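You operate a simulated robot arm through the tools that you are given. There is no shell and no other tool. Be economical: measure what you need, move in short steps, check, and stop when the job is done.

Carry out the task below with a simulated robot arm. There is one attempt and no reset: what you move stays moved.

TASK
Put the 16 oz size label from the template bench top in the small nest of the template board and the 8 oz size label in the large nest of the template board.

It is judged by the outcome, as a careful person would: the job done as asked, and still so three seconds after it is handed in. It fails if anything else is knocked over, pushed out of place, dropped, spilled or broken.

THE ROBOT
A 6-joint arm with a two-finger parallel gripper, fixed in place. Base frame: the origin is at the foot of the arm, x ahead of it, y to its left, z up; the work surface is at about z = 80. Lengths are in cm, angles in degrees, forces in N, time in s.
With the tool pointing down near the work surface it reaches from about 24 to 64 cm from the base axis. Its first joint turns from -66.0 to 66.0 degrees. Payload 2.7 kg.
Tool frame: the origin (TCP) lies between the finger pads and is the grasp point; the fingertips stand 2.3 cm ahead of it; z points along the fingers, y is the line along which they close. The gripper opens to 9.4 cm. The fingers are 3.8 cm wide and 1 cm thick; the gripper's body (5.4 by 9.6 cm) begins 3.9 cm behind the TCP.
Orientation is told as [roll, pitch, yaw] about the base's x, y, z axes, in that order, counted from this pose: with the fingers straight down and closing along the base's y, the tool's x points along the base's -x, its y along +y and its z along -z.

THE INTERFACE
- The arm moves only by the tool send_rows. Its argument "motion" is a list of rows, each a list of 3 entries, a list of its own where there are three numbers: the finger opening in mm, from 0 to 94, then the shift along the tool's x, y, z in mm, then the turn, a rotation vector about the tool's x, y, z in degrees. In form: [[hand, [dx, dy, dz], [wx, wy, wz]], ...]. A call has 1 to 10 rows; each row is the pose to reach, as a shift and turn from the pose commanded when the call began, along the tool's axes at that moment. A row lasts 0.2 s, in which the tool goes at most 5 cm and 8.6 degrees; a call with a longer step from one row to the next is refused whole, and so is a gripper value outside its range. A pose out of reach is approached as far as the arm can. The call stops where the force on the tool passes 40 N (or 10 N more than at its start, if that is more) or the arm is blocked; 0.2 s more then pass. The fingers move at their own pace (about 4.5 cm/s each) and stop on an object; they squeeze with about 28 N. The grip force told is the motor's: it shows also when the fingers shut on nothing. Time passes only in rows, and 0.2 s behind the last, so rows that repeat a pose let the fingers close. It gives the time, the measured TCP pose, the force on the tool (base axes), the opening and the grip force at its end, in the units of the frame above (readings bear some noise), and new pictures: "pictures" is both (left out), scene, wrist or none.
- Cameras (640 x 400 px; columns grow to the right, rows downward): "scene" is fixed at [8.7, -45.43, 138.71]; the picture's right is [0.59, -0.81, 0.00], its down [-0.58, -0.43, -0.69] and it looks along [0.56, 0.41, -0.72] (base axes); focal length 331 px, centre (320, 200). "wrist" rides on the gripper at [-3.9, 0, -4.4] in the tool frame; the picture's right is [0.00, -1.00, 0.00], its down [0.97, 0.00, -0.24] and it looks along [0.24, 0.00, 0.97] (tool axes); focal length 218 px, centre (320, 200).
- locate(camera, pixels): for up to 12 pixels [column, row] of the newest picture of that camera ("zoom" is the newest enlarged one), the place [x, y, z] in the base frame of the surface seen there, good to about 0.2 cm. No time passes.
- zoom(camera, box): a new picture of the part [left, top, right, bottom] of that camera's present view, enlarged. No time passes.
- close_job(): hands the job in; it is judged then, once.

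Work in short steps. Measure before you move; look again where a grasp or a placing could have gone wrong, and mend it. You have 60 turns and 120 pictures in all, the two below and enlarged ones among them. Open the gripper and draw the arm clear of the work before you hand the job in, unless the task says otherwise; then end with one line.

The tools are called after "Call:" by a JSON object that holds its "method" and its "body". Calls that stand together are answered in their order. send_rows: Moves the arm, as the interface text tells. Its arguments: {"type":"object","properties":{"motion":{"type":"array","items":{"type":"array"}},"pictures":{"type":"string","enum":["both","scene","wrist","none"]}},"required":["motion"]} The other tools are called the same way: locate (camera, pixels) gives the place of the surface under pixels of a picture; zoom (camera, box) takes an enlarged picture of a part of a camera's view; close_job () hands the job in.

At the start:

```text
time: 0.0
position: [39.83, -10.82, 104.42]
tcp_rot: [-0.1, -0.1, 0.0]
contact_force: [0.4, 0.8, 0.6]
opening: 9.4
grip_force: 0.0
```

scene: 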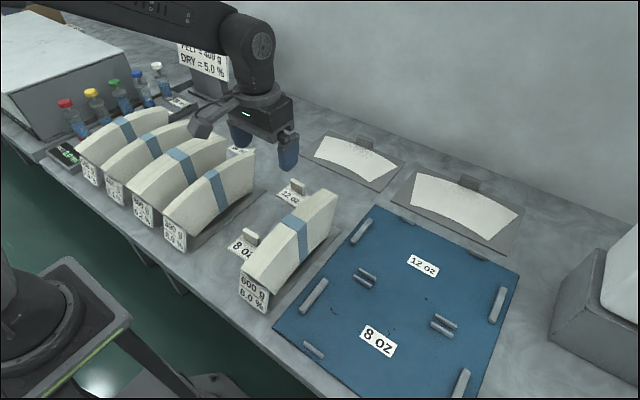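
wrist: 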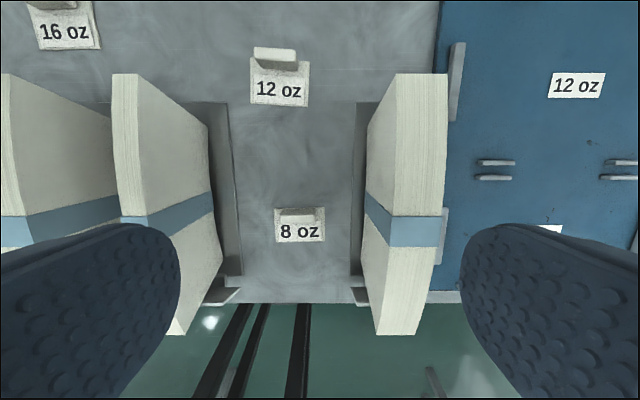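

I'll take closer looks at the label tabs and the board.

Call:
{"method": "zoom", "body": {"camera": "scene", "box": [270, 190, 530, 400]}}

Call:
{"method": "zoom", "body": {"camera": "scene", "box": [180, 120, 340, 270]}}

Call:
{"method": "zoom", "body": {"camera": "wrist", "box": [0, 0, 360, 260]}}

```text
1.90 times, centred on (400, 295) of scene
```

zoom: 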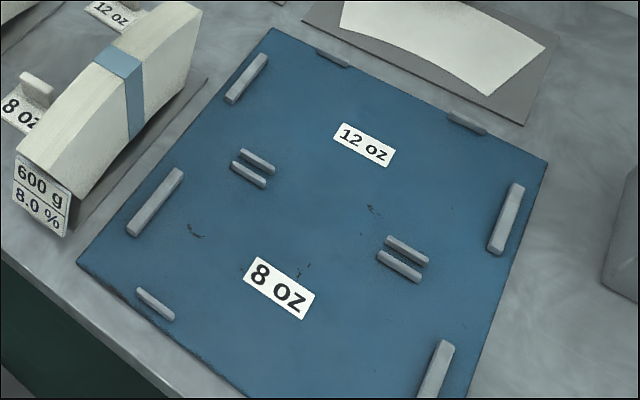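

```text
2.67 times, centred on (260, 195) of scene
```

zoom: 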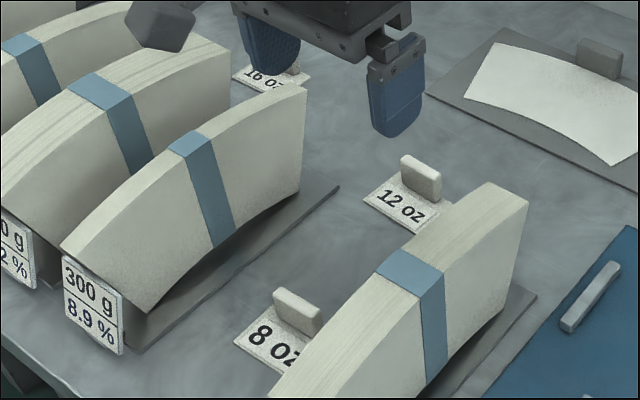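

```text
1.54 times, centred on (180, 130) of wrist
```

zoom: 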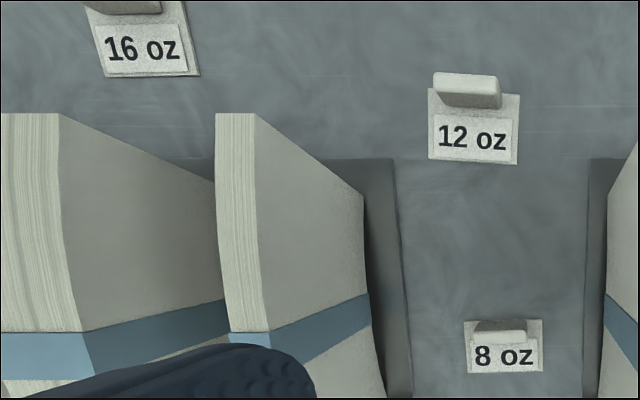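

Call:
{"method": "locate", "body": {"camera": "scene", "pixels": [[374, 206], [519, 270], [273, 328], [361, 231], [314, 296], [314, 350], [367, 272], [362, 280], [445, 321], [440, 330], [497, 305], [460, 384]]}}

Call:
{"method": "locate", "body": {"camera": "scene", "pixels": [[423, 265], [379, 340], [405, 220], [460, 243], [298, 186], [250, 236], [241, 247], [238, 150], [310, 154], [398, 175], [398, 201], [518, 222]]}}

Call:
{"method": "zoom", "body": {"camera": "wrist", "box": [430, 0, 640, 260]}}

```text
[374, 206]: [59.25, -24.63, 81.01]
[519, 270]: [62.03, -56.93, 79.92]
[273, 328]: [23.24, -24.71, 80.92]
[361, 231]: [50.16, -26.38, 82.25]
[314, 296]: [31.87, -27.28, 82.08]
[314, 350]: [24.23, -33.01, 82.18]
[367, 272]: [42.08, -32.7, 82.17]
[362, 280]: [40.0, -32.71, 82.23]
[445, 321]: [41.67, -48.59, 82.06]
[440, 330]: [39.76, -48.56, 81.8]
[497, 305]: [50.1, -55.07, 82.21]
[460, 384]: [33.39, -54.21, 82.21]
```

```text
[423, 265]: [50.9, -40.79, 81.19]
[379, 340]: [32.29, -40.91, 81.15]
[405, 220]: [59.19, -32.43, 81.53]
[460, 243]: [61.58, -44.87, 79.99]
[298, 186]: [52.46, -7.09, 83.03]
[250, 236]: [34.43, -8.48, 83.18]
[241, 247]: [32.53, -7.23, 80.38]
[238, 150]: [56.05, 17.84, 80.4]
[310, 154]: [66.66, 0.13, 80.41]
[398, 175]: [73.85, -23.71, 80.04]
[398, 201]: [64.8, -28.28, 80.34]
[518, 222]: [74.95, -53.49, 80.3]
```

```text
1.54 times, centred on (535, 130) of wrist
```

zoom: 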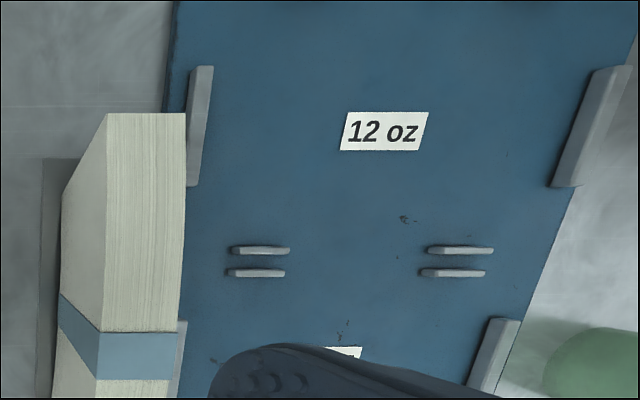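

Call:
{"method": "locate", "body": {"camera": "wrist", "pixels": [[209, 200], [125, 150], [366, 200], [410, 150], [366, 130], [220, 270], [275, 54], [300, 215], [280, 240], [322, 240], [37, 30], [97, 45]]}}

Call:
{"method": "locate", "body": {"camera": "scene", "pixels": [[254, 150], [228, 205], [336, 198], [333, 240], [296, 215], [245, 155], [191, 48], [205, 90], [298, 186], [305, 195], [243, 233], [257, 239]]}}

```text
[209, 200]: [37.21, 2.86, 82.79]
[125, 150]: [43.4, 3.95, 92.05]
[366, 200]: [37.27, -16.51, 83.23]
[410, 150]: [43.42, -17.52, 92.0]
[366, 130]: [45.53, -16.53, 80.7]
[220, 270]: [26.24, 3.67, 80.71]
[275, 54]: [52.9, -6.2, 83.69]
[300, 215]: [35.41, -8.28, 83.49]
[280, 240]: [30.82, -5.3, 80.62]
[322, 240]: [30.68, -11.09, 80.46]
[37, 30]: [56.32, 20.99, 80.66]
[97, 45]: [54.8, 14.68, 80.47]
```

```text
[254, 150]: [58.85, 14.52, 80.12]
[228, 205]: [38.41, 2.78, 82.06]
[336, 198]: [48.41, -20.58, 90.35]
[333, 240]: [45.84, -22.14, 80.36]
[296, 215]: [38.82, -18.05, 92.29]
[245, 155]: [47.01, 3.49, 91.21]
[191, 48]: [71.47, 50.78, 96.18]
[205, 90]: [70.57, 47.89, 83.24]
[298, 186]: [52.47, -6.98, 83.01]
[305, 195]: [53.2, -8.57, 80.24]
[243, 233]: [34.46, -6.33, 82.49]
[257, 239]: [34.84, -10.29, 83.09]
```

The 8 oz label's fin runs along y at about (34.7,-8.3), top z≈83.3. I turn the tool by 90° at height while shifting above it.

Call:
{"method": "send_rows", "body": {"motion": [[94, [5, 2, 0], [0, 0, -8.5]], [94, [10, 5, 0], [0, 0, -17]], [94, [15, 7, 0], [0, 0, -25.5]], [94, [20, 10, 0], [0, 0, -34]], [94, [25, 12, 0], [0, 0, -42.5]], [94, [30, 15, 0], [0, 0, -51]], [94, [35, 17, 0], [0, 0, -59.5]], [94, [40, 20, 0], [0, 0, -68]], [94, [45, 22, 0], [0, 0, -76.5]], [94, [51, 25, 0], [0, 0, -85]]], "pictures": "wrist"}}

```text
time: 2.2
position: [34.62, -8.31, 104.42]
tcp_rot: [0.0, 0.0, 85.2]
contact_force: [-0.8, 0.1, 0.7]
opening: 9.39
grip_force: 0.1
```

wrist: 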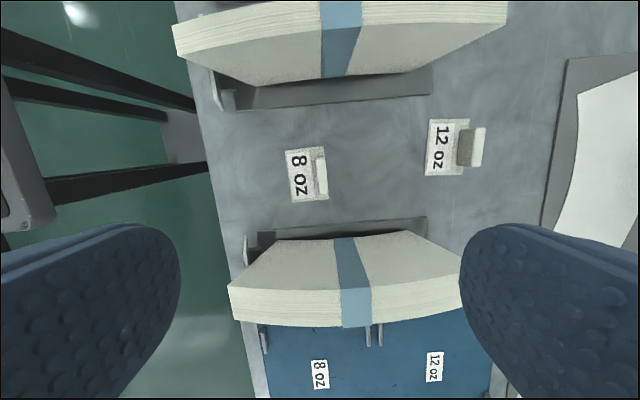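

Call:
{"method": "zoom", "body": {"camera": "wrist", "box": [265, 135, 365, 210]}}

Call:
{"method": "locate", "body": {"camera": "wrist", "pixels": [[320, 160], [324, 193], [317, 160], [320, 193], [327, 162], [286, 152], [293, 202], [329, 199], [315, 148]]}}

```text
5.33 times, centred on (315, 172) of wrist
```

zoom: 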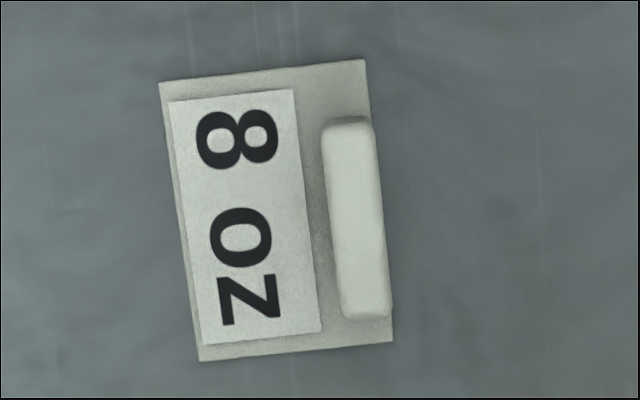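

```text
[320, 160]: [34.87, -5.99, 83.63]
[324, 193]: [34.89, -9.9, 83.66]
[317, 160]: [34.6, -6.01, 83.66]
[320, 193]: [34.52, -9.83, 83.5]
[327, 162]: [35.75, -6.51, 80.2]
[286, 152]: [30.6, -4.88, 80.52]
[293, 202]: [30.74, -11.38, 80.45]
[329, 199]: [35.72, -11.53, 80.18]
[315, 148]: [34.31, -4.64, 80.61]
```

Fin: centre (34.85,-8.0), 0.8 thick, 4 long along y, top z 83.6. I go down to TCP z≈83.4 in steps.

Call:
{"method": "send_rows", "body": {"motion": [[60, [-3, -2, 40], [0, 0, -4.8]], [60, [-3, -2, 80], [0, 0, -4.8]], [60, [-3, -2, 120], [0, 0, -4.8]], [60, [-3, -2, 150], [0, 0, -4.8]], [60, [-3, -2, 170], [0, 0, -4.8]], [60, [-3, -2, 170], [0, 0, -4.8]]], "pictures": "both"}}

```text
time: 3.6
position: [34.94, -8.01, 87.27]
tcp_rot: [-0.1, 0.0, 89.8]
contact_force: [-0.4, -0.1, 0.1]
opening: 6.02
grip_force: 0.1
```

scene: 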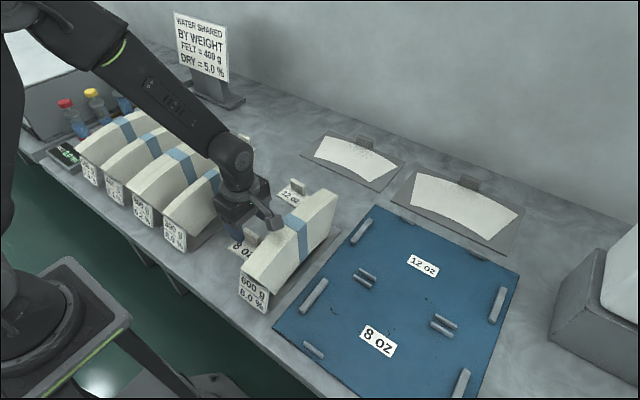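
wrist: 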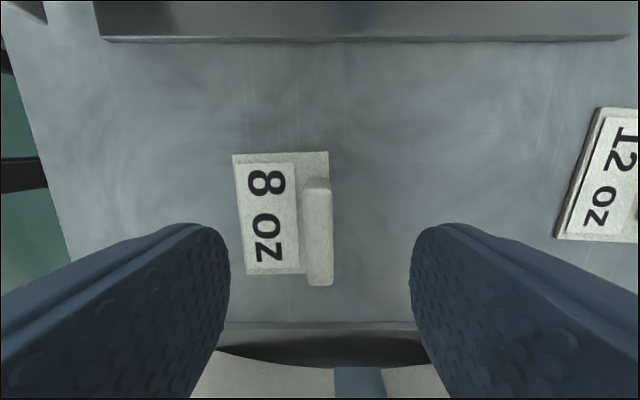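

Call:
{"method": "send_rows", "body": {"motion": [[60, [0, 0, 20], [0, 0, 0]], [60, [0, 0, 33], [0, 0, 0]], [60, [0, 0, 39], [0, 0, 0]], [0, [0, 0, 39], [0, 0, 0]], [0, [0, 0, 39], [0, 0, 0]], [0, [0, 0, 39], [0, 0, 0]], [0, [0, 0, 39], [0, 0, 0]]], "pictures": "wrist"}}

```text
time: 4.0
position: [35.11, -8.24, 85.83]
tcp_rot: [-0.3, 0.0, 89.4]
contact_force: [-5.2, 1.7, 14.0]
opening: 6.01
grip_force: 0.0
stopped in row 2: the force on the tool passed its limit (the readings are from after the stop); the commanded pose is now the measured one
```

wrist: 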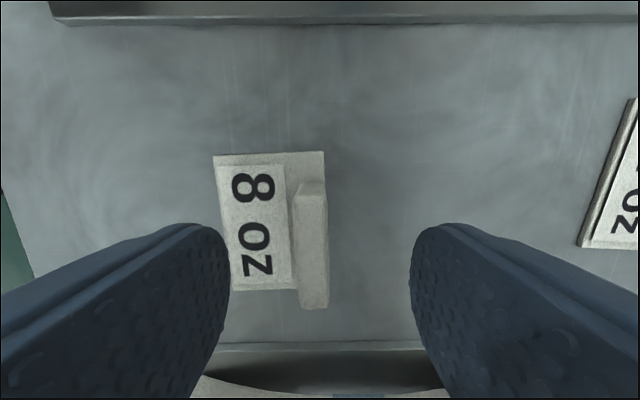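

The descent met a contact at z 85.8; I look for what touches before moving on.

Call:
{"method": "zoom", "body": {"camera": "scene", "box": [180, 120, 350, 310]}}

```text
2.11 times, centred on (265, 215) of scene
```

zoom: 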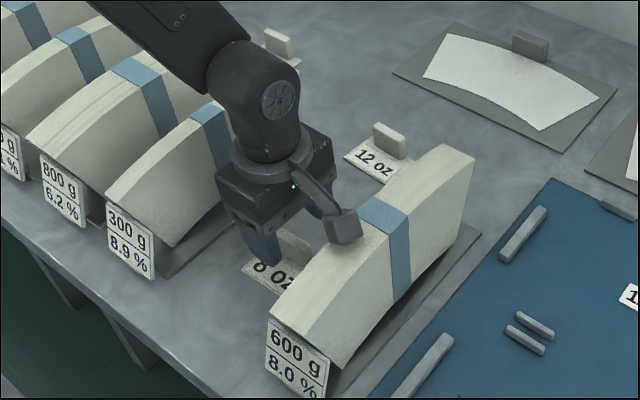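

The camera-side bracket box (about (342,228) in the zoom) rests on the 600 g stack. I measure the box, then lift straight up.

Call:
{"method": "locate", "body": {"camera": "zoom", "pixels": [[342, 228], [328, 240], [360, 238], [342, 213], [322, 190], [275, 195], [300, 168]]}}

Call:
{"method": "send_rows", "body": {"motion": [[60, [0, 0, -20], [0, 0, 0]], [60, [0, 0, -60], [0, 0, 0]], [60, [0, 0, -105], [0, 0, 0]]], "pictures": "both"}}

```text
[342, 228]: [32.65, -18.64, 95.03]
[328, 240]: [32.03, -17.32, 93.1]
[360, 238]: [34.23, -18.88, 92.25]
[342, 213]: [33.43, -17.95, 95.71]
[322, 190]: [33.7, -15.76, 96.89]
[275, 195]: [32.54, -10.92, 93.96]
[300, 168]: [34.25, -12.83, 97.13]
```

```text
time: 4.8
position: [35.17, -7.88, 96.28]
tcp_rot: [-0.3, 0.1, 89.5]
contact_force: [0.2, 0.1, 0.4]
opening: 6.02
grip_force: 0.1
```

scene: 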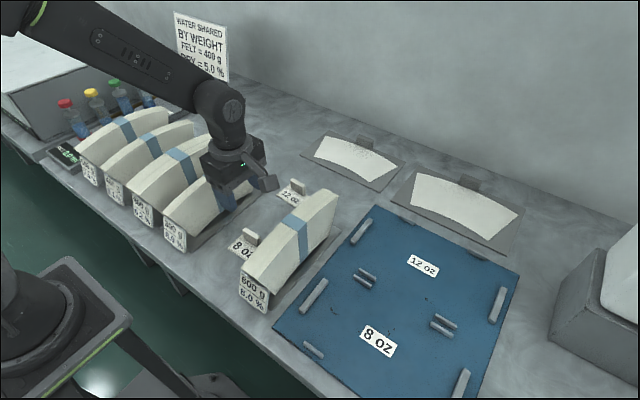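
wrist: 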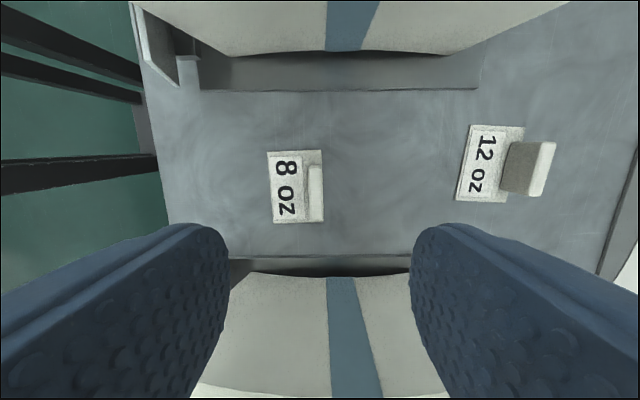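

The stack stayed put. The bracket sticks out along tool +x, so I'll use yaw 0 (bracket toward the base) and grip the fin by its 4 cm length. Turning back at height.

Call:
{"method": "send_rows", "body": {"motion": [[80, [0, 0, -20], [0, 0, 8.5]], [80, [0, 1, -20], [0, 0, 17]], [80, [0, 1, -20], [0, 0, 25.5]], [80, [1, 2, -20], [0, 0, 34]], [80, [1, 2, -20], [0, 0, 42.5]], [80, [1, 3, -20], [0, 0, 51]], [80, [1, 3, -20], [0, 0, 59.5]], [80, [1, 3, -20], [0, 0, 68]], [80, [1, 3, -20], [0, 0, 76.5]], [80, [1, 3, -20], [0, 0, 85]]], "pictures": "none"}}

Call:
{"method": "send_rows", "body": {"motion": [[80, [0, 0, 0], [0, 0, 4.5]], [80, [0, 0, 45], [0, 0, 4.5]], [80, [0, 0, 85], [0, 0, 4.5]], [80, [0, 0, 110], [0, 0, 4.5]], [80, [0, 0, 110], [0, 0, 4.5]]], "pictures": "both"}}

```text
time: 7.0
position: [34.77, -8.09, 98.26]
tcp_rot: [-0.1, -0.3, 4.4]
contact_force: [-0.3, 0.8, 0.9]
opening: 8.0
grip_force: 0.0
```

```text
time: 8.2
position: [34.76, -8.22, 87.16]
tcp_rot: [-0.2, -0.3, 0.1]
contact_force: [-0.3, 0.1, -0.5]
opening: 7.98
grip_force: 0.0
```

scene: 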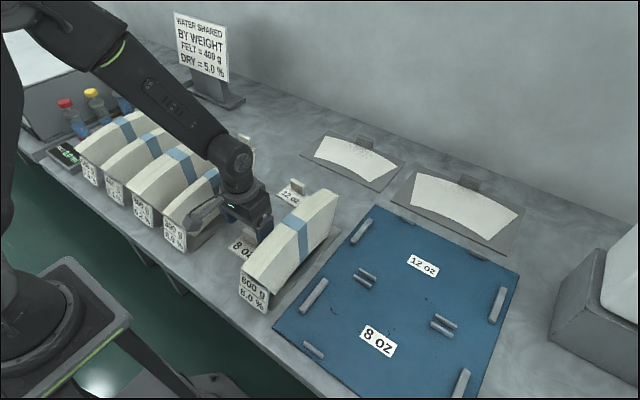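
wrist: 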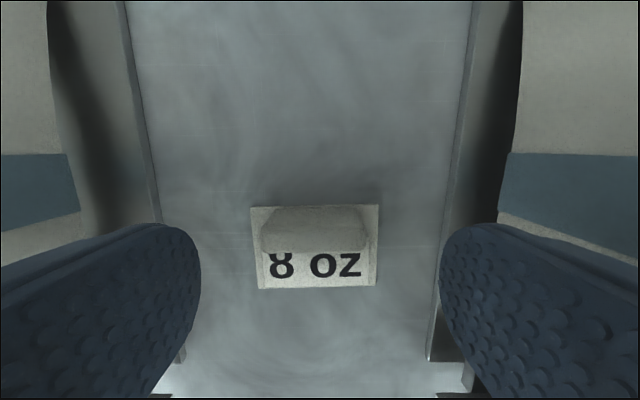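

Call:
{"method": "send_rows", "body": {"motion": [[70, [-1, 2, 18], [0, 0, 0]], [70, [-1, 2, 30], [0, 0, 0]], [70, [-1, 2, 37], [0, 0, 0]], [0, [-1, 2, 37], [0, 0, 0]], [0, [-1, 2, 37], [0, 0, 0]], [0, [-1, 2, 37], [0, 0, 0]], [0, [-1, 2, 37], [0, 0, 0]]], "pictures": "both"}}

```text
time: 9.8
position: [34.95, -8.06, 83.54]
tcp_rot: [-0.1, -0.4, 0.0]
contact_force: [-0.7, -0.7, 0.3]
opening: 4.3
grip_force: 28.0
```

scene: 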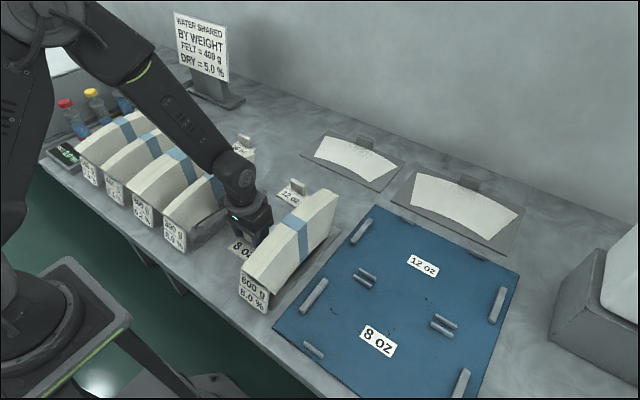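
wrist: 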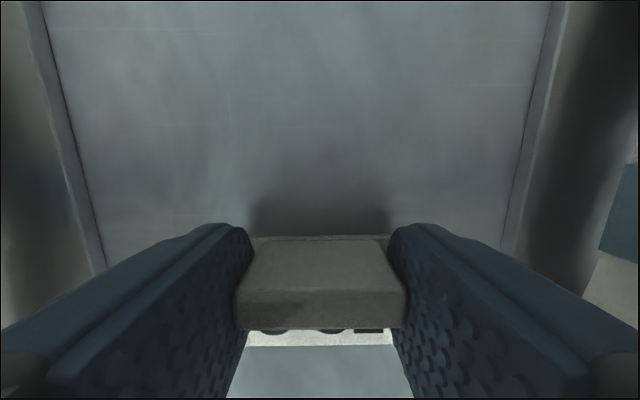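

Gripped (opening 4.3, 28 N). Lift to z≈100.

Call:
{"method": "send_rows", "body": {"motion": [[0, [0, 0, -30], [0, 0, 0]], [0, [0, 0, -75], [0, 0, 0]], [0, [0, 0, -120], [0, 0, 0]], [0, [0, 0, -165], [0, 0, 0]], [0, [0, 0, -165], [0, 0, 0]]], "pictures": "both"}}

```text
time: 11.1
position: [34.93, -7.98, 100.09]
tcp_rot: [-0.1, -0.3, -0.1]
contact_force: [1.6, -0.1, -0.7]
opening: 4.28
grip_force: 28.2
```

scene: 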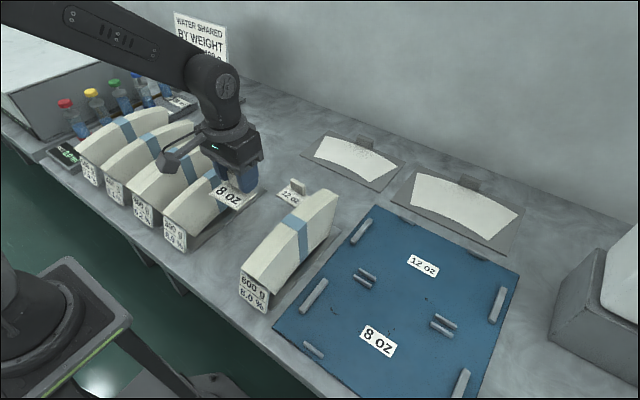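
wrist: 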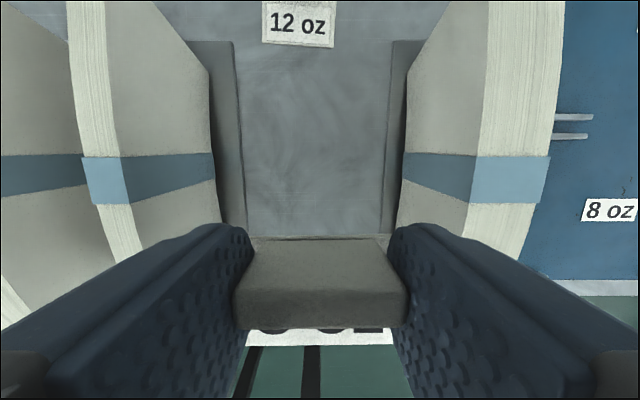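

Held level. Carry it over to above the large (far, printed 12 oz) nest.

Call:
{"method": "send_rows", "body": {"motion": [[0, [-18, -42, 0], [0, 0, 0]], [0, [-36, -84, 0], [0, 0, 0]], [0, [-54, -126, 0], [0, 0, 0]], [0, [-72, -168, 0], [0, 0, 0]], [0, [-90, -210, 0], [0, 0, 0]], [0, [-108, -250, 0], [0, 0, 0]], [0, [-125, -285, 0], [0, 0, 0]], [0, [-140, -305, 20], [0, 0, 0]], [0, [-140, -305, 50], [0, 0, 0]], [0, [-140, -305, 80], [0, 0, 0]]], "pictures": "both"}}

```text
time: 13.2
position: [48.84, -38.44, 92.11]
tcp_rot: [-0.1, -0.3, 0.0]
contact_force: [1.0, 0.0, 0.4]
opening: 4.27
grip_force: 28.4
```

scene: 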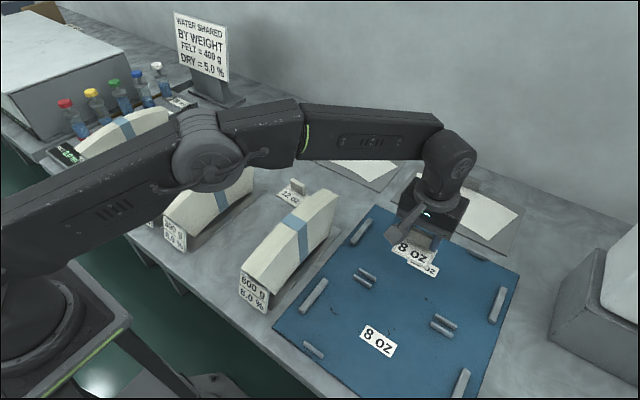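
wrist: 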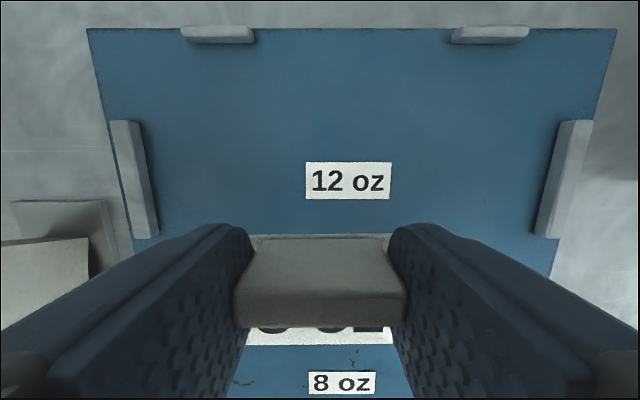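

Call:
{"method": "send_rows", "body": {"motion": [[0, [-11, -7, 20], [0, 0, 0]], [0, [-11, -7, 40], [0, 0, 0]], [0, [-11, -7, 60], [0, 0, 0]], [0, [-11, -7, 70], [0, 0, 0]], [0, [-11, -7, 74], [0, 0, 0]], [0, [-11, -7, 74], [0, 0, 0]]], "pictures": "scene"}}

Call:
{"method": "zoom", "body": {"camera": "scene", "box": [350, 190, 510, 300]}}

```text
time: 14.7
position: [49.96, -39.28, 84.74]
tcp_rot: [-0.1, -0.2, 0.0]
contact_force: [0.6, -0.7, -0.3]
opening: 4.27
grip_force: 27.6
```

scene: 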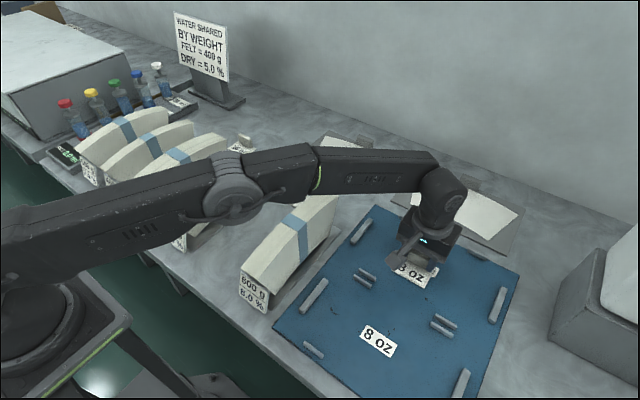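

```text
3.64 times, centred on (430, 245) of scene
```

zoom: 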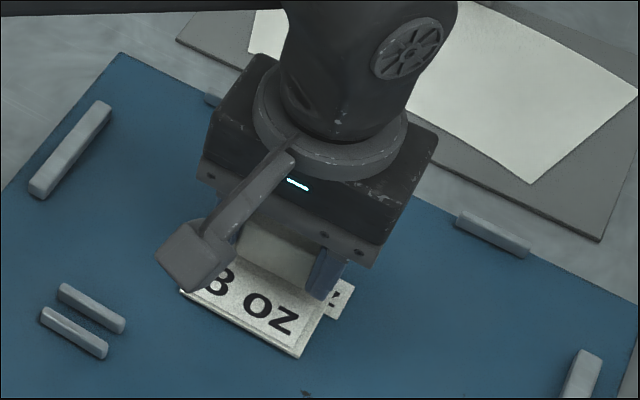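

Nearly down; lower in small steps watching the force.

Call:
{"method": "send_rows", "body": {"motion": [[0, [0, 0, 1], [0, 0, 0]], [0, [0, 0, 2], [0, 0, 0]], [0, [0, 0, 2], [0, 0, 0]]], "pictures": "none"}}

Call:
{"method": "send_rows", "body": {"motion": [[0, [0, 0, 1], [0, 0, 0]], [0, [0, 0, 2], [0, 0, 0]], [0, [0, 0, 2], [0, 0, 0]]], "pictures": "none"}}

```text
time: 15.4
position: [50.04, -39.21, 84.54]
tcp_rot: [-0.2, -0.3, 0.0]
contact_force: [0.1, -0.6, -0.8]
opening: 4.27
grip_force: 27.8
```

```text
time: 16.2
position: [50.07, -39.27, 84.46]
tcp_rot: [-0.2, -0.5, 0.0]
contact_force: [0.6, -1.7, 4.8]
opening: 4.28
grip_force: 28.1
```

Contact (Fz 4.8 N): the label sits on the board. Release and rise.

Call:
{"method": "send_rows", "body": {"motion": [[50, [0, 0, 0], [0, 0, 0]], [60, [0, 0, 0], [0, 0, 0]], [70, [0, 0, 0], [0, 0, 0]], [70, [0, 0, -20], [0, 0, 0]], [70, [0, 0, -60], [0, 0, 0]], [70, [0, 0, -100], [0, 0, 0]], [70, [0, 0, -150], [0, 0, 0]], [70, [45, 0, -170], [0, 0, 0]]], "pictures": "both"}}

```text
time: 18.1
position: [46.21, -39.93, 103.09]
tcp_rot: [-2.0, -3.0, 0.1]
contact_force: [-2.7, 2.9, -10.3]
opening: 7.01
grip_force: 0.1
```

scene: 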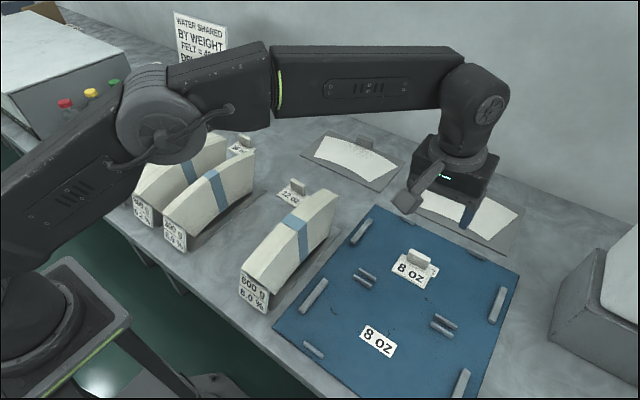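
wrist: 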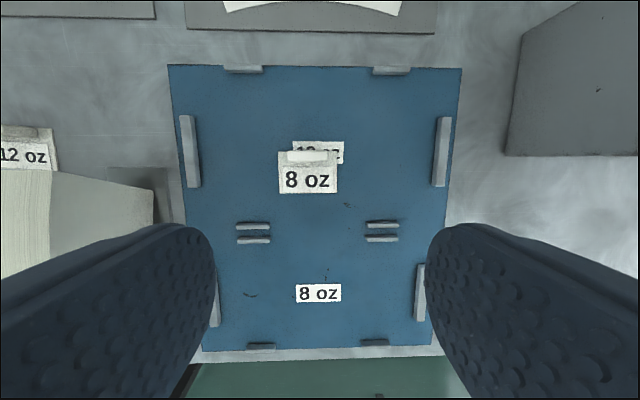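

8 oz label stands in the large nest (far one, visibly larger). Now go over toward the 16 oz label.

Call:
{"method": "send_rows", "body": {"motion": [[70, [20, 10, 0], [0, 0, 0]], [70, [20, 55, 0], [0, 0, 0]], [70, [20, 100, 0], [0, 0, 0]], [70, [20, 145, 0], [0, 0, 0]], [70, [20, 190, 0], [0, 0, 0]], [70, [20, 235, 0], [0, 0, 0]], [70, [20, 280, 0], [0, 0, 0]], [70, [10, 325, 0], [0, 0, 0]], [70, [0, 370, 0], [0, 0, 0]], [70, [0, 415, 0], [0, 0, 0]]], "pictures": "none"}}

Call:
{"method": "send_rows", "body": {"motion": [[70, [0, 40, 0], [0, 0, 0]], [70, [0, 80, 0], [0, 0, 0]], [70, [0, 120, 0], [0, 0, 0]], [70, [0, 120, 0], [0, 0, 0]]], "pictures": "both"}}

```text
time: 20.2
position: [45.37, 2.25, 101.39]
tcp_rot: [0.0, -0.3, -0.1]
contact_force: [0.5, 0.0, -0.1]
opening: 7.0
grip_force: 0.1
```

```text
time: 21.2
position: [45.41, 14.22, 101.4]
tcp_rot: [-0.1, -0.3, 0.0]
contact_force: [-0.2, -1.0, 0.0]
opening: 7.02
grip_force: 0.0
```

scene: 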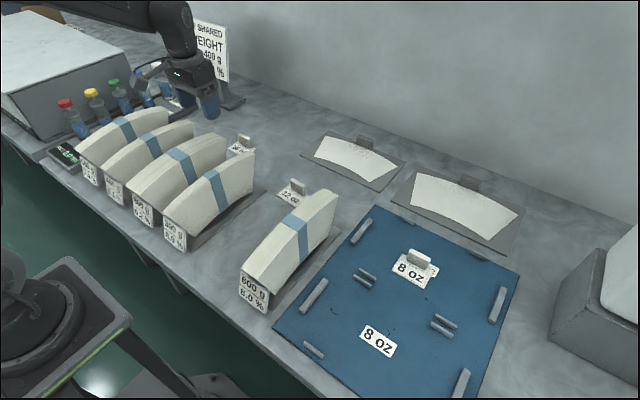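
wrist: 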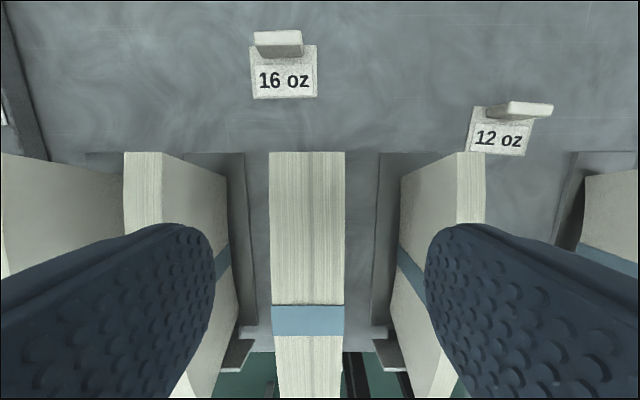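

Call:
{"method": "zoom", "body": {"camera": "wrist", "box": [220, 10, 360, 110]}}

Call:
{"method": "locate", "body": {"camera": "wrist", "pixels": [[254, 34], [301, 31], [258, 45], [300, 43], [250, 65], [252, 97], [315, 96], [316, 47], [308, 155], [270, 155], [340, 155], [142, 156]]}}

Call:
{"method": "locate", "body": {"camera": "scene", "pixels": [[222, 148], [210, 136], [238, 142], [249, 138], [247, 144], [237, 100], [210, 80]]}}

```text
4.00 times, centred on (290, 60) of wrist
```

zoom: 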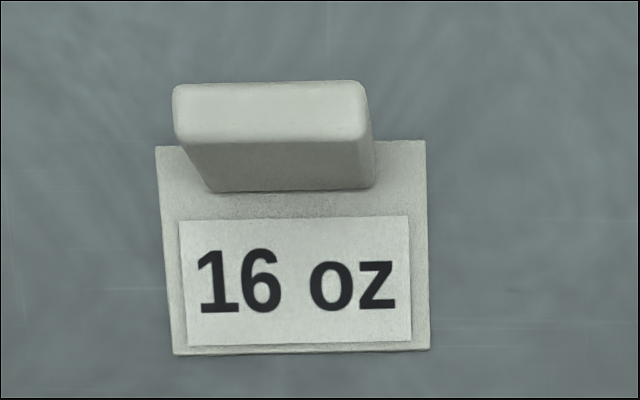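

```text
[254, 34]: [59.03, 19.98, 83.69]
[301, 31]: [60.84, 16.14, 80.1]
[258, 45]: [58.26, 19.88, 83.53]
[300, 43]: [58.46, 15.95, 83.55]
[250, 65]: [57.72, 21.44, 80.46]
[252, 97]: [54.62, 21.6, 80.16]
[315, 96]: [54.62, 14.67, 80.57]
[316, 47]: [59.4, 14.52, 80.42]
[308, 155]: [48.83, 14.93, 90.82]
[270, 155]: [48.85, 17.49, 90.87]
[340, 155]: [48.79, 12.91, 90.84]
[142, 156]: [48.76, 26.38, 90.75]
```

```text
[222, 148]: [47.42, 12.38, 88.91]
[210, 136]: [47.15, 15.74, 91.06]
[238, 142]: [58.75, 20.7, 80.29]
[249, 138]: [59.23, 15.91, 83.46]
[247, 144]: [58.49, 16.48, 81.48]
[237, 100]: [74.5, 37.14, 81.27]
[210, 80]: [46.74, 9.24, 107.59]
```

Fin of the 16 oz label: centre (58.5,17.9), along y, top 83.6. Stacks end at x 48.8, so here yaw 90 puts the bracket at about (56,8), clear. Rotate and shift over it.

Call:
{"method": "send_rows", "body": {"motion": [[70, [-13, 4, 0], [0, 0, -8.5]], [70, [-26, 8, 0], [0, 0, -17]], [70, [-39, 11, 0], [0, 0, -25.5]], [70, [-52, 15, 10], [0, 0, -34]], [70, [-65, 18, 15], [0, 0, -42.5]], [70, [-78, 22, 20], [0, 0, -51]], [70, [-91, 26, 25], [0, 0, -59.5]], [70, [-104, 30, 30], [0, 0, -68]], [70, [-117, 33, 40], [0, 0, -76.5]], [70, [-131, 37, 50], [0, 0, -85]]], "pictures": "both"}}

```text
time: 23.4
position: [58.63, 18.05, 96.36]
tcp_rot: [-0.2, 0.1, 85.2]
contact_force: [-0.1, -0.4, -0.3]
opening: 7.0
grip_force: 0.1
```

scene: 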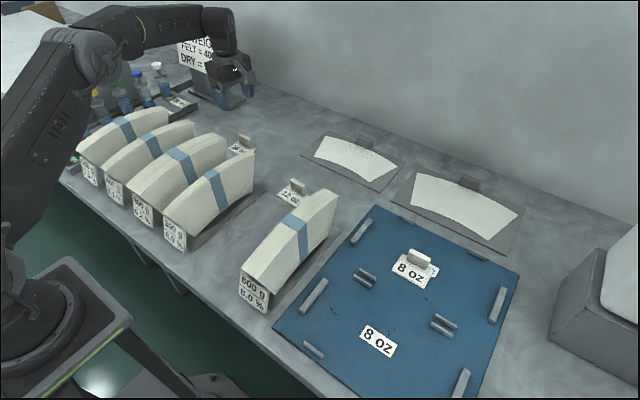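
wrist: 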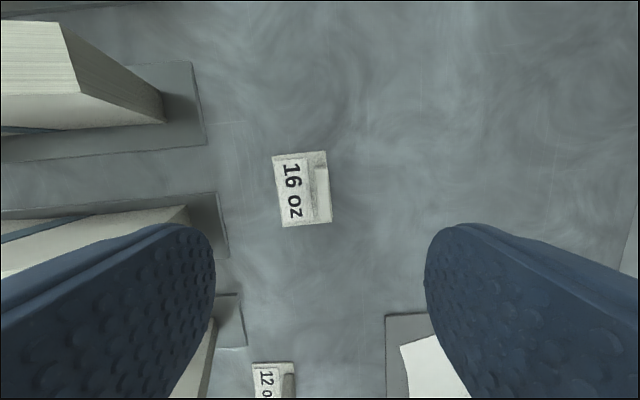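

Call:
{"method": "zoom", "body": {"camera": "wrist", "box": [260, 140, 350, 235]}}

Call:
{"method": "locate", "body": {"camera": "wrist", "pixels": [[319, 170], [321, 212], [316, 170], [319, 212], [328, 170], [330, 215], [274, 158], [283, 226]]}}

```text
4.21 times, centred on (305, 188) of wrist
```

zoom: 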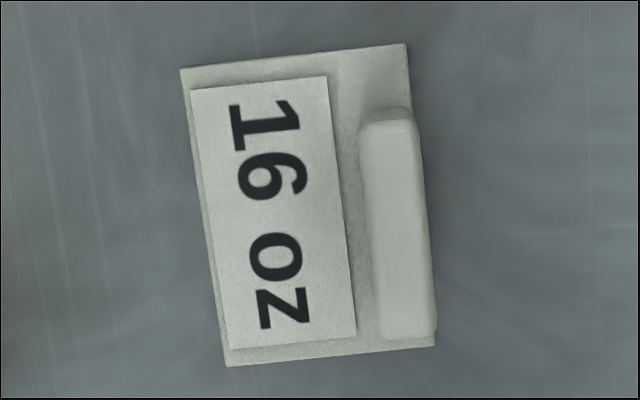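

```text
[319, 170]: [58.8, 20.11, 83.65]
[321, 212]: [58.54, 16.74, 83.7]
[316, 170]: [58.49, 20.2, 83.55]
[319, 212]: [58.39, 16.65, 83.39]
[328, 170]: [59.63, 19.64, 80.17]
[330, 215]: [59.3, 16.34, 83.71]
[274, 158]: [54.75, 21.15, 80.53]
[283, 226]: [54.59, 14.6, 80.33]
```

Call:
{"method": "send_rows", "body": {"motion": [[70, [0, -2, 40], [0, 0, -5]], [70, [0, -2, 75], [0, 0, -5]], [70, [0, -2, 92], [0, 0, -5]], [70, [0, -2, 92], [0, 0, -5]]], "pictures": "both"}}

```text
time: 24.4
position: [59.09, 17.91, 87.14]
tcp_rot: [-0.2, 0.1, 90.0]
contact_force: [0.1, -0.3, -1.1]
opening: 6.99
grip_force: 0.0
```

scene: 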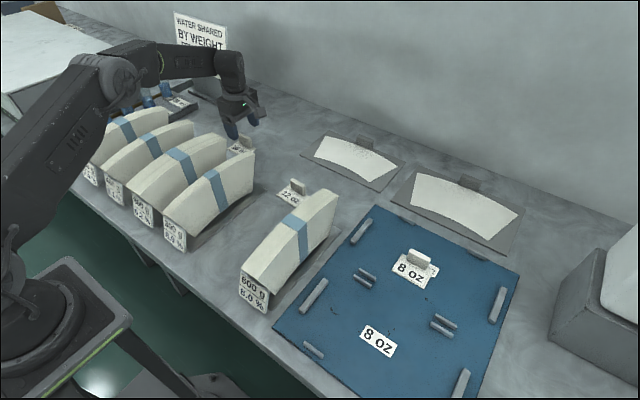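
wrist: 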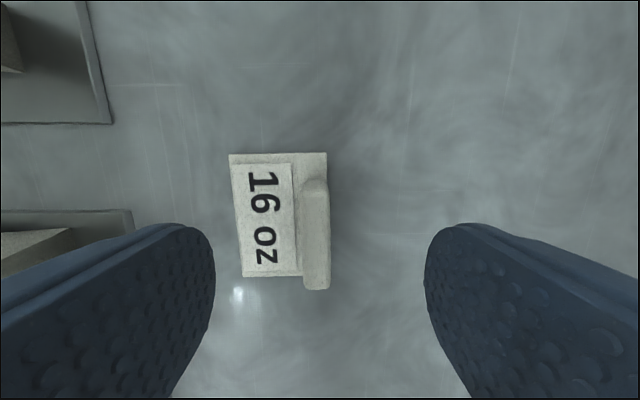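

Call:
{"method": "send_rows", "body": {"motion": [[70, [0, 2, 18], [0, 0, 0]], [70, [0, 2, 30], [0, 0, 0]], [70, [0, 2, 36], [0, 0, 0]], [30, [0, 2, 36], [0, 0, 0]], [0, [0, 2, 36], [0, 0, 0]], [0, [0, 2, 36], [0, 0, 0]], [0, [0, 2, 36], [0, 0, 0]], [0, [0, 2, 36], [0, 0, 0]]], "pictures": "wrist"}}

```text
time: 26.2
position: [58.85, 17.98, 83.56]
tcp_rot: [-0.3, 0.1, 90.0]
contact_force: [0.8, 0.1, -0.1]
opening: 1.07
grip_force: 27.8
```

wrist: 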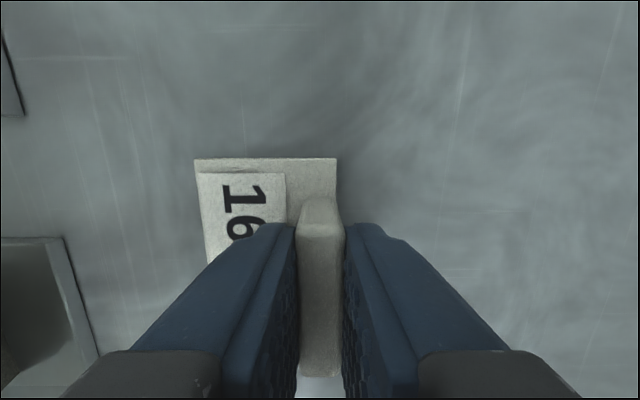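

Gripped (1.07 cm). Lift, then carry.

Call:
{"method": "send_rows", "body": {"motion": [[0, [0, 0, -30], [0, 0, 0]], [0, [0, 0, -75], [0, 0, 0]], [0, [0, 0, -120], [0, 0, 0]], [0, [0, 0, -165], [0, 0, 0]], [0, [45, 19, -165], [0, 0, 0]], [0, [90, 38, -165], [0, 0, 0]], [0, [135, 57, -165], [0, 0, 0]], [0, [180, 76, -165], [0, 0, 0]], [0, [225, 95, -165], [0, 0, 0]], [0, [270, 114, -165], [0, 0, 0]]], "pictures": "both"}}

```text
time: 28.4
position: [47.24, -9.03, 99.98]
tcp_rot: [-0.3, 0.1, 90.0]
contact_force: [-0.3, 0.1, -0.1]
opening: 1.09
grip_force: 28.1
```

scene: 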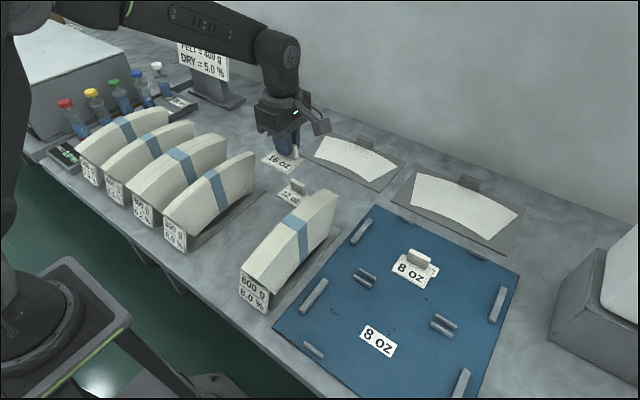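
wrist: 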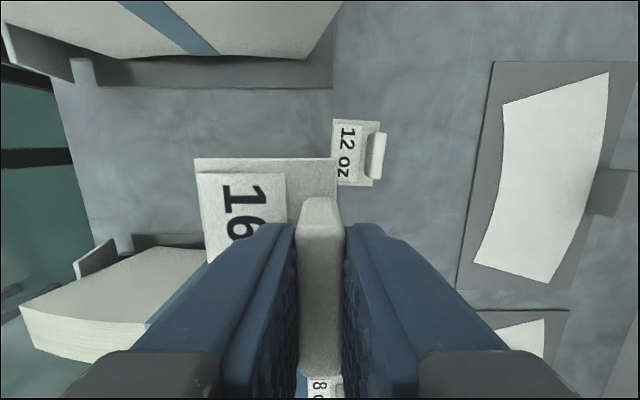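

Call:
{"method": "send_rows", "body": {"motion": [[0, [45, 10, 0], [0, 0, 0]], [0, [90, 22, 0], [0, 0, 0]], [0, [135, 40, 0], [0, 0, 0]], [0, [180, 58, 0], [0, 0, 0]], [0, [225, 78, 0], [0, 0, 0]], [0, [265, 98, 0], [0, 0, 0]], [0, [300, 118, 0], [0, 0, 0]], [0, [320, 133, 10], [0, 0, 0]], [0, [320, 133, 40], [0, 0, 0]], [0, [320, 133, 80], [0, 0, 0]]], "pictures": "both"}}

```text
time: 30.6
position: [33.85, -41.16, 91.94]
tcp_rot: [-0.3, 0.1, 90.1]
contact_force: [-0.3, -0.1, -1.0]
opening: 1.09
grip_force: 28.3
```

scene: 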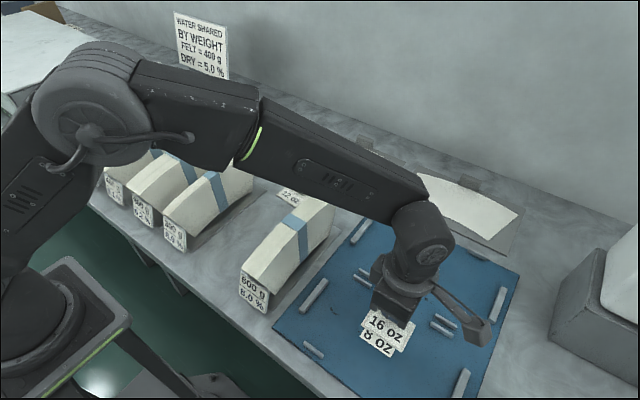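
wrist: 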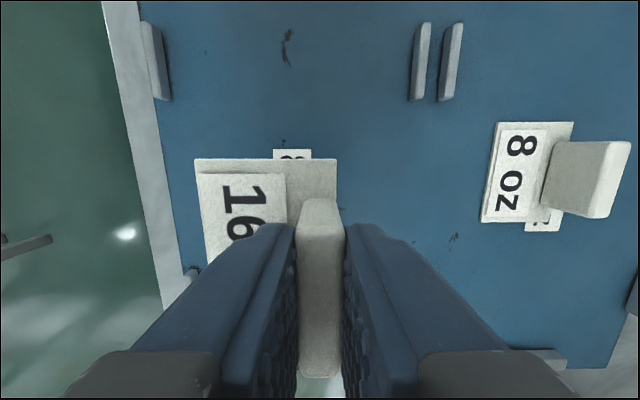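

Call:
{"method": "send_rows", "body": {"motion": [[0, [0, 0, 25], [0, 0, 0]], [0, [0, 0, 50], [0, 0, 0]], [0, [0, 0, 67], [0, 0, 0]], [0, [0, 0, 73], [0, 0, 0]], [0, [0, 0, 73], [0, 0, 0]]], "pictures": "none"}}

Call:
{"method": "send_rows", "body": {"motion": [[0, [0, 0, 1], [0, 0, 0]], [0, [0, 0, 2], [0, 0, 0]], [0, [0, 0, 2], [0, 0, 0]]], "pictures": "scene"}}

```text
time: 31.9
position: [33.88, -41.06, 84.71]
tcp_rot: [-0.3, 0.2, 90.0]
contact_force: [-0.8, 0.7, 0.6]
opening: 1.09
grip_force: 28.1
```

```text
time: 32.6
position: [33.97, -41.06, 84.56]
tcp_rot: [-0.4, 0.1, 90.0]
contact_force: [-1.4, 2.6, 7.3]
opening: 1.08
grip_force: 28.0
```

scene: 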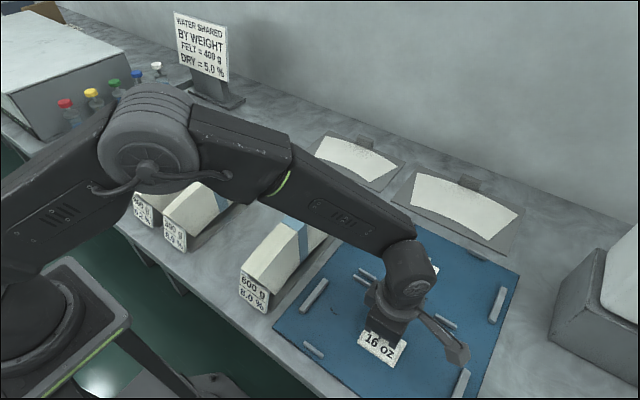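

Contact (7 N). Open and rise straight up.

Call:
{"method": "send_rows", "body": {"motion": [[20, [0, 0, 0], [0, 0, 0]], [40, [0, 0, 0], [0, 0, 0]], [50, [0, 0, 0], [0, 0, 0]], [50, [0, 0, -15], [0, 0, 0]], [50, [0, 0, -55], [0, 0, 0]], [50, [0, 0, -100], [0, 0, 0]], [50, [0, 0, -150], [0, 0, 0]], [50, [0, 0, -180], [0, 0, 0]], [50, [0, 0, -180], [0, 0, 0]]], "pictures": "both"}}

```text
time: 34.6
position: [33.94, -40.87, 102.57]
tcp_rot: [-0.3, 0.1, 90.0]
contact_force: [-0.1, 0.7, 0.0]
opening: 4.99
grip_force: 0.0
```

scene: 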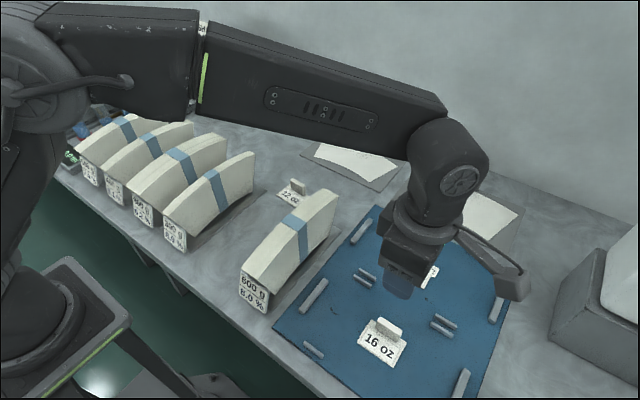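
wrist: 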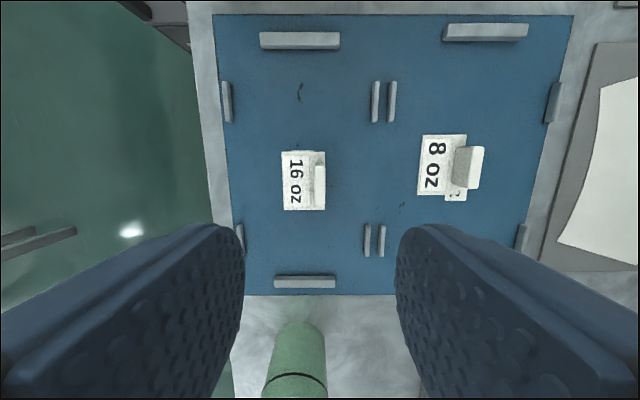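

Both labels stand in their nests. I draw the arm clear, toward the open middle of the bench, and check once more.

Call:
{"method": "send_rows", "body": {"motion": [[60, [-45, -10, -5], [0, 0, 0]], [60, [-90, -20, -10], [0, 0, 0]], [60, [-135, -30, -15], [0, 0, 0]], [60, [-180, -40, -20], [0, 0, 0]], [60, [-225, -50, -20], [0, 0, 0]], [60, [-270, -60, -20], [0, 0, 0]], [60, [-315, -60, -20], [0, 0, 0]], [60, [-350, -60, -20], [0, 0, 0]], [60, [-350, -60, -20], [0, 0, 0]]], "pictures": "scene"}}

Call:
{"method": "zoom", "body": {"camera": "scene", "box": [220, 170, 530, 400]}}

```text
time: 36.6
position: [39.65, -5.74, 104.5]
tcp_rot: [-0.3, 0.2, 90.0]
contact_force: [0.2, -0.4, -0.1]
opening: 6.0
grip_force: 0.0
```

scene: 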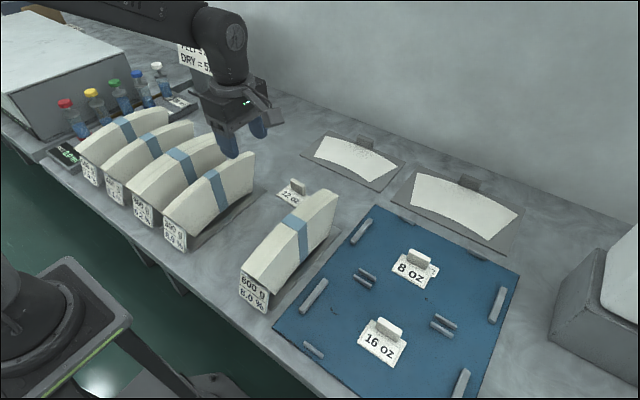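

```text
1.74 times, centred on (375, 285) of scene
```

zoom: 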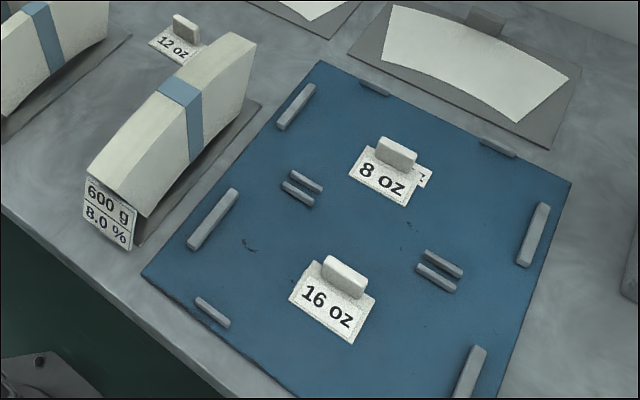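

Call:
{"method": "close_job", "body": {}}

```text
The job is handed in.
```

The 16 oz label is in the small nest (the one printed 8 oz) and the 8 oz label is in the large nest (the one printed 12 oz). On the first reach for the 8 oz label, the gripper's bracket pressed briefly on the 600 g stack, but the stack did not appear to move. The gripper is open and the arm is clear of the work.
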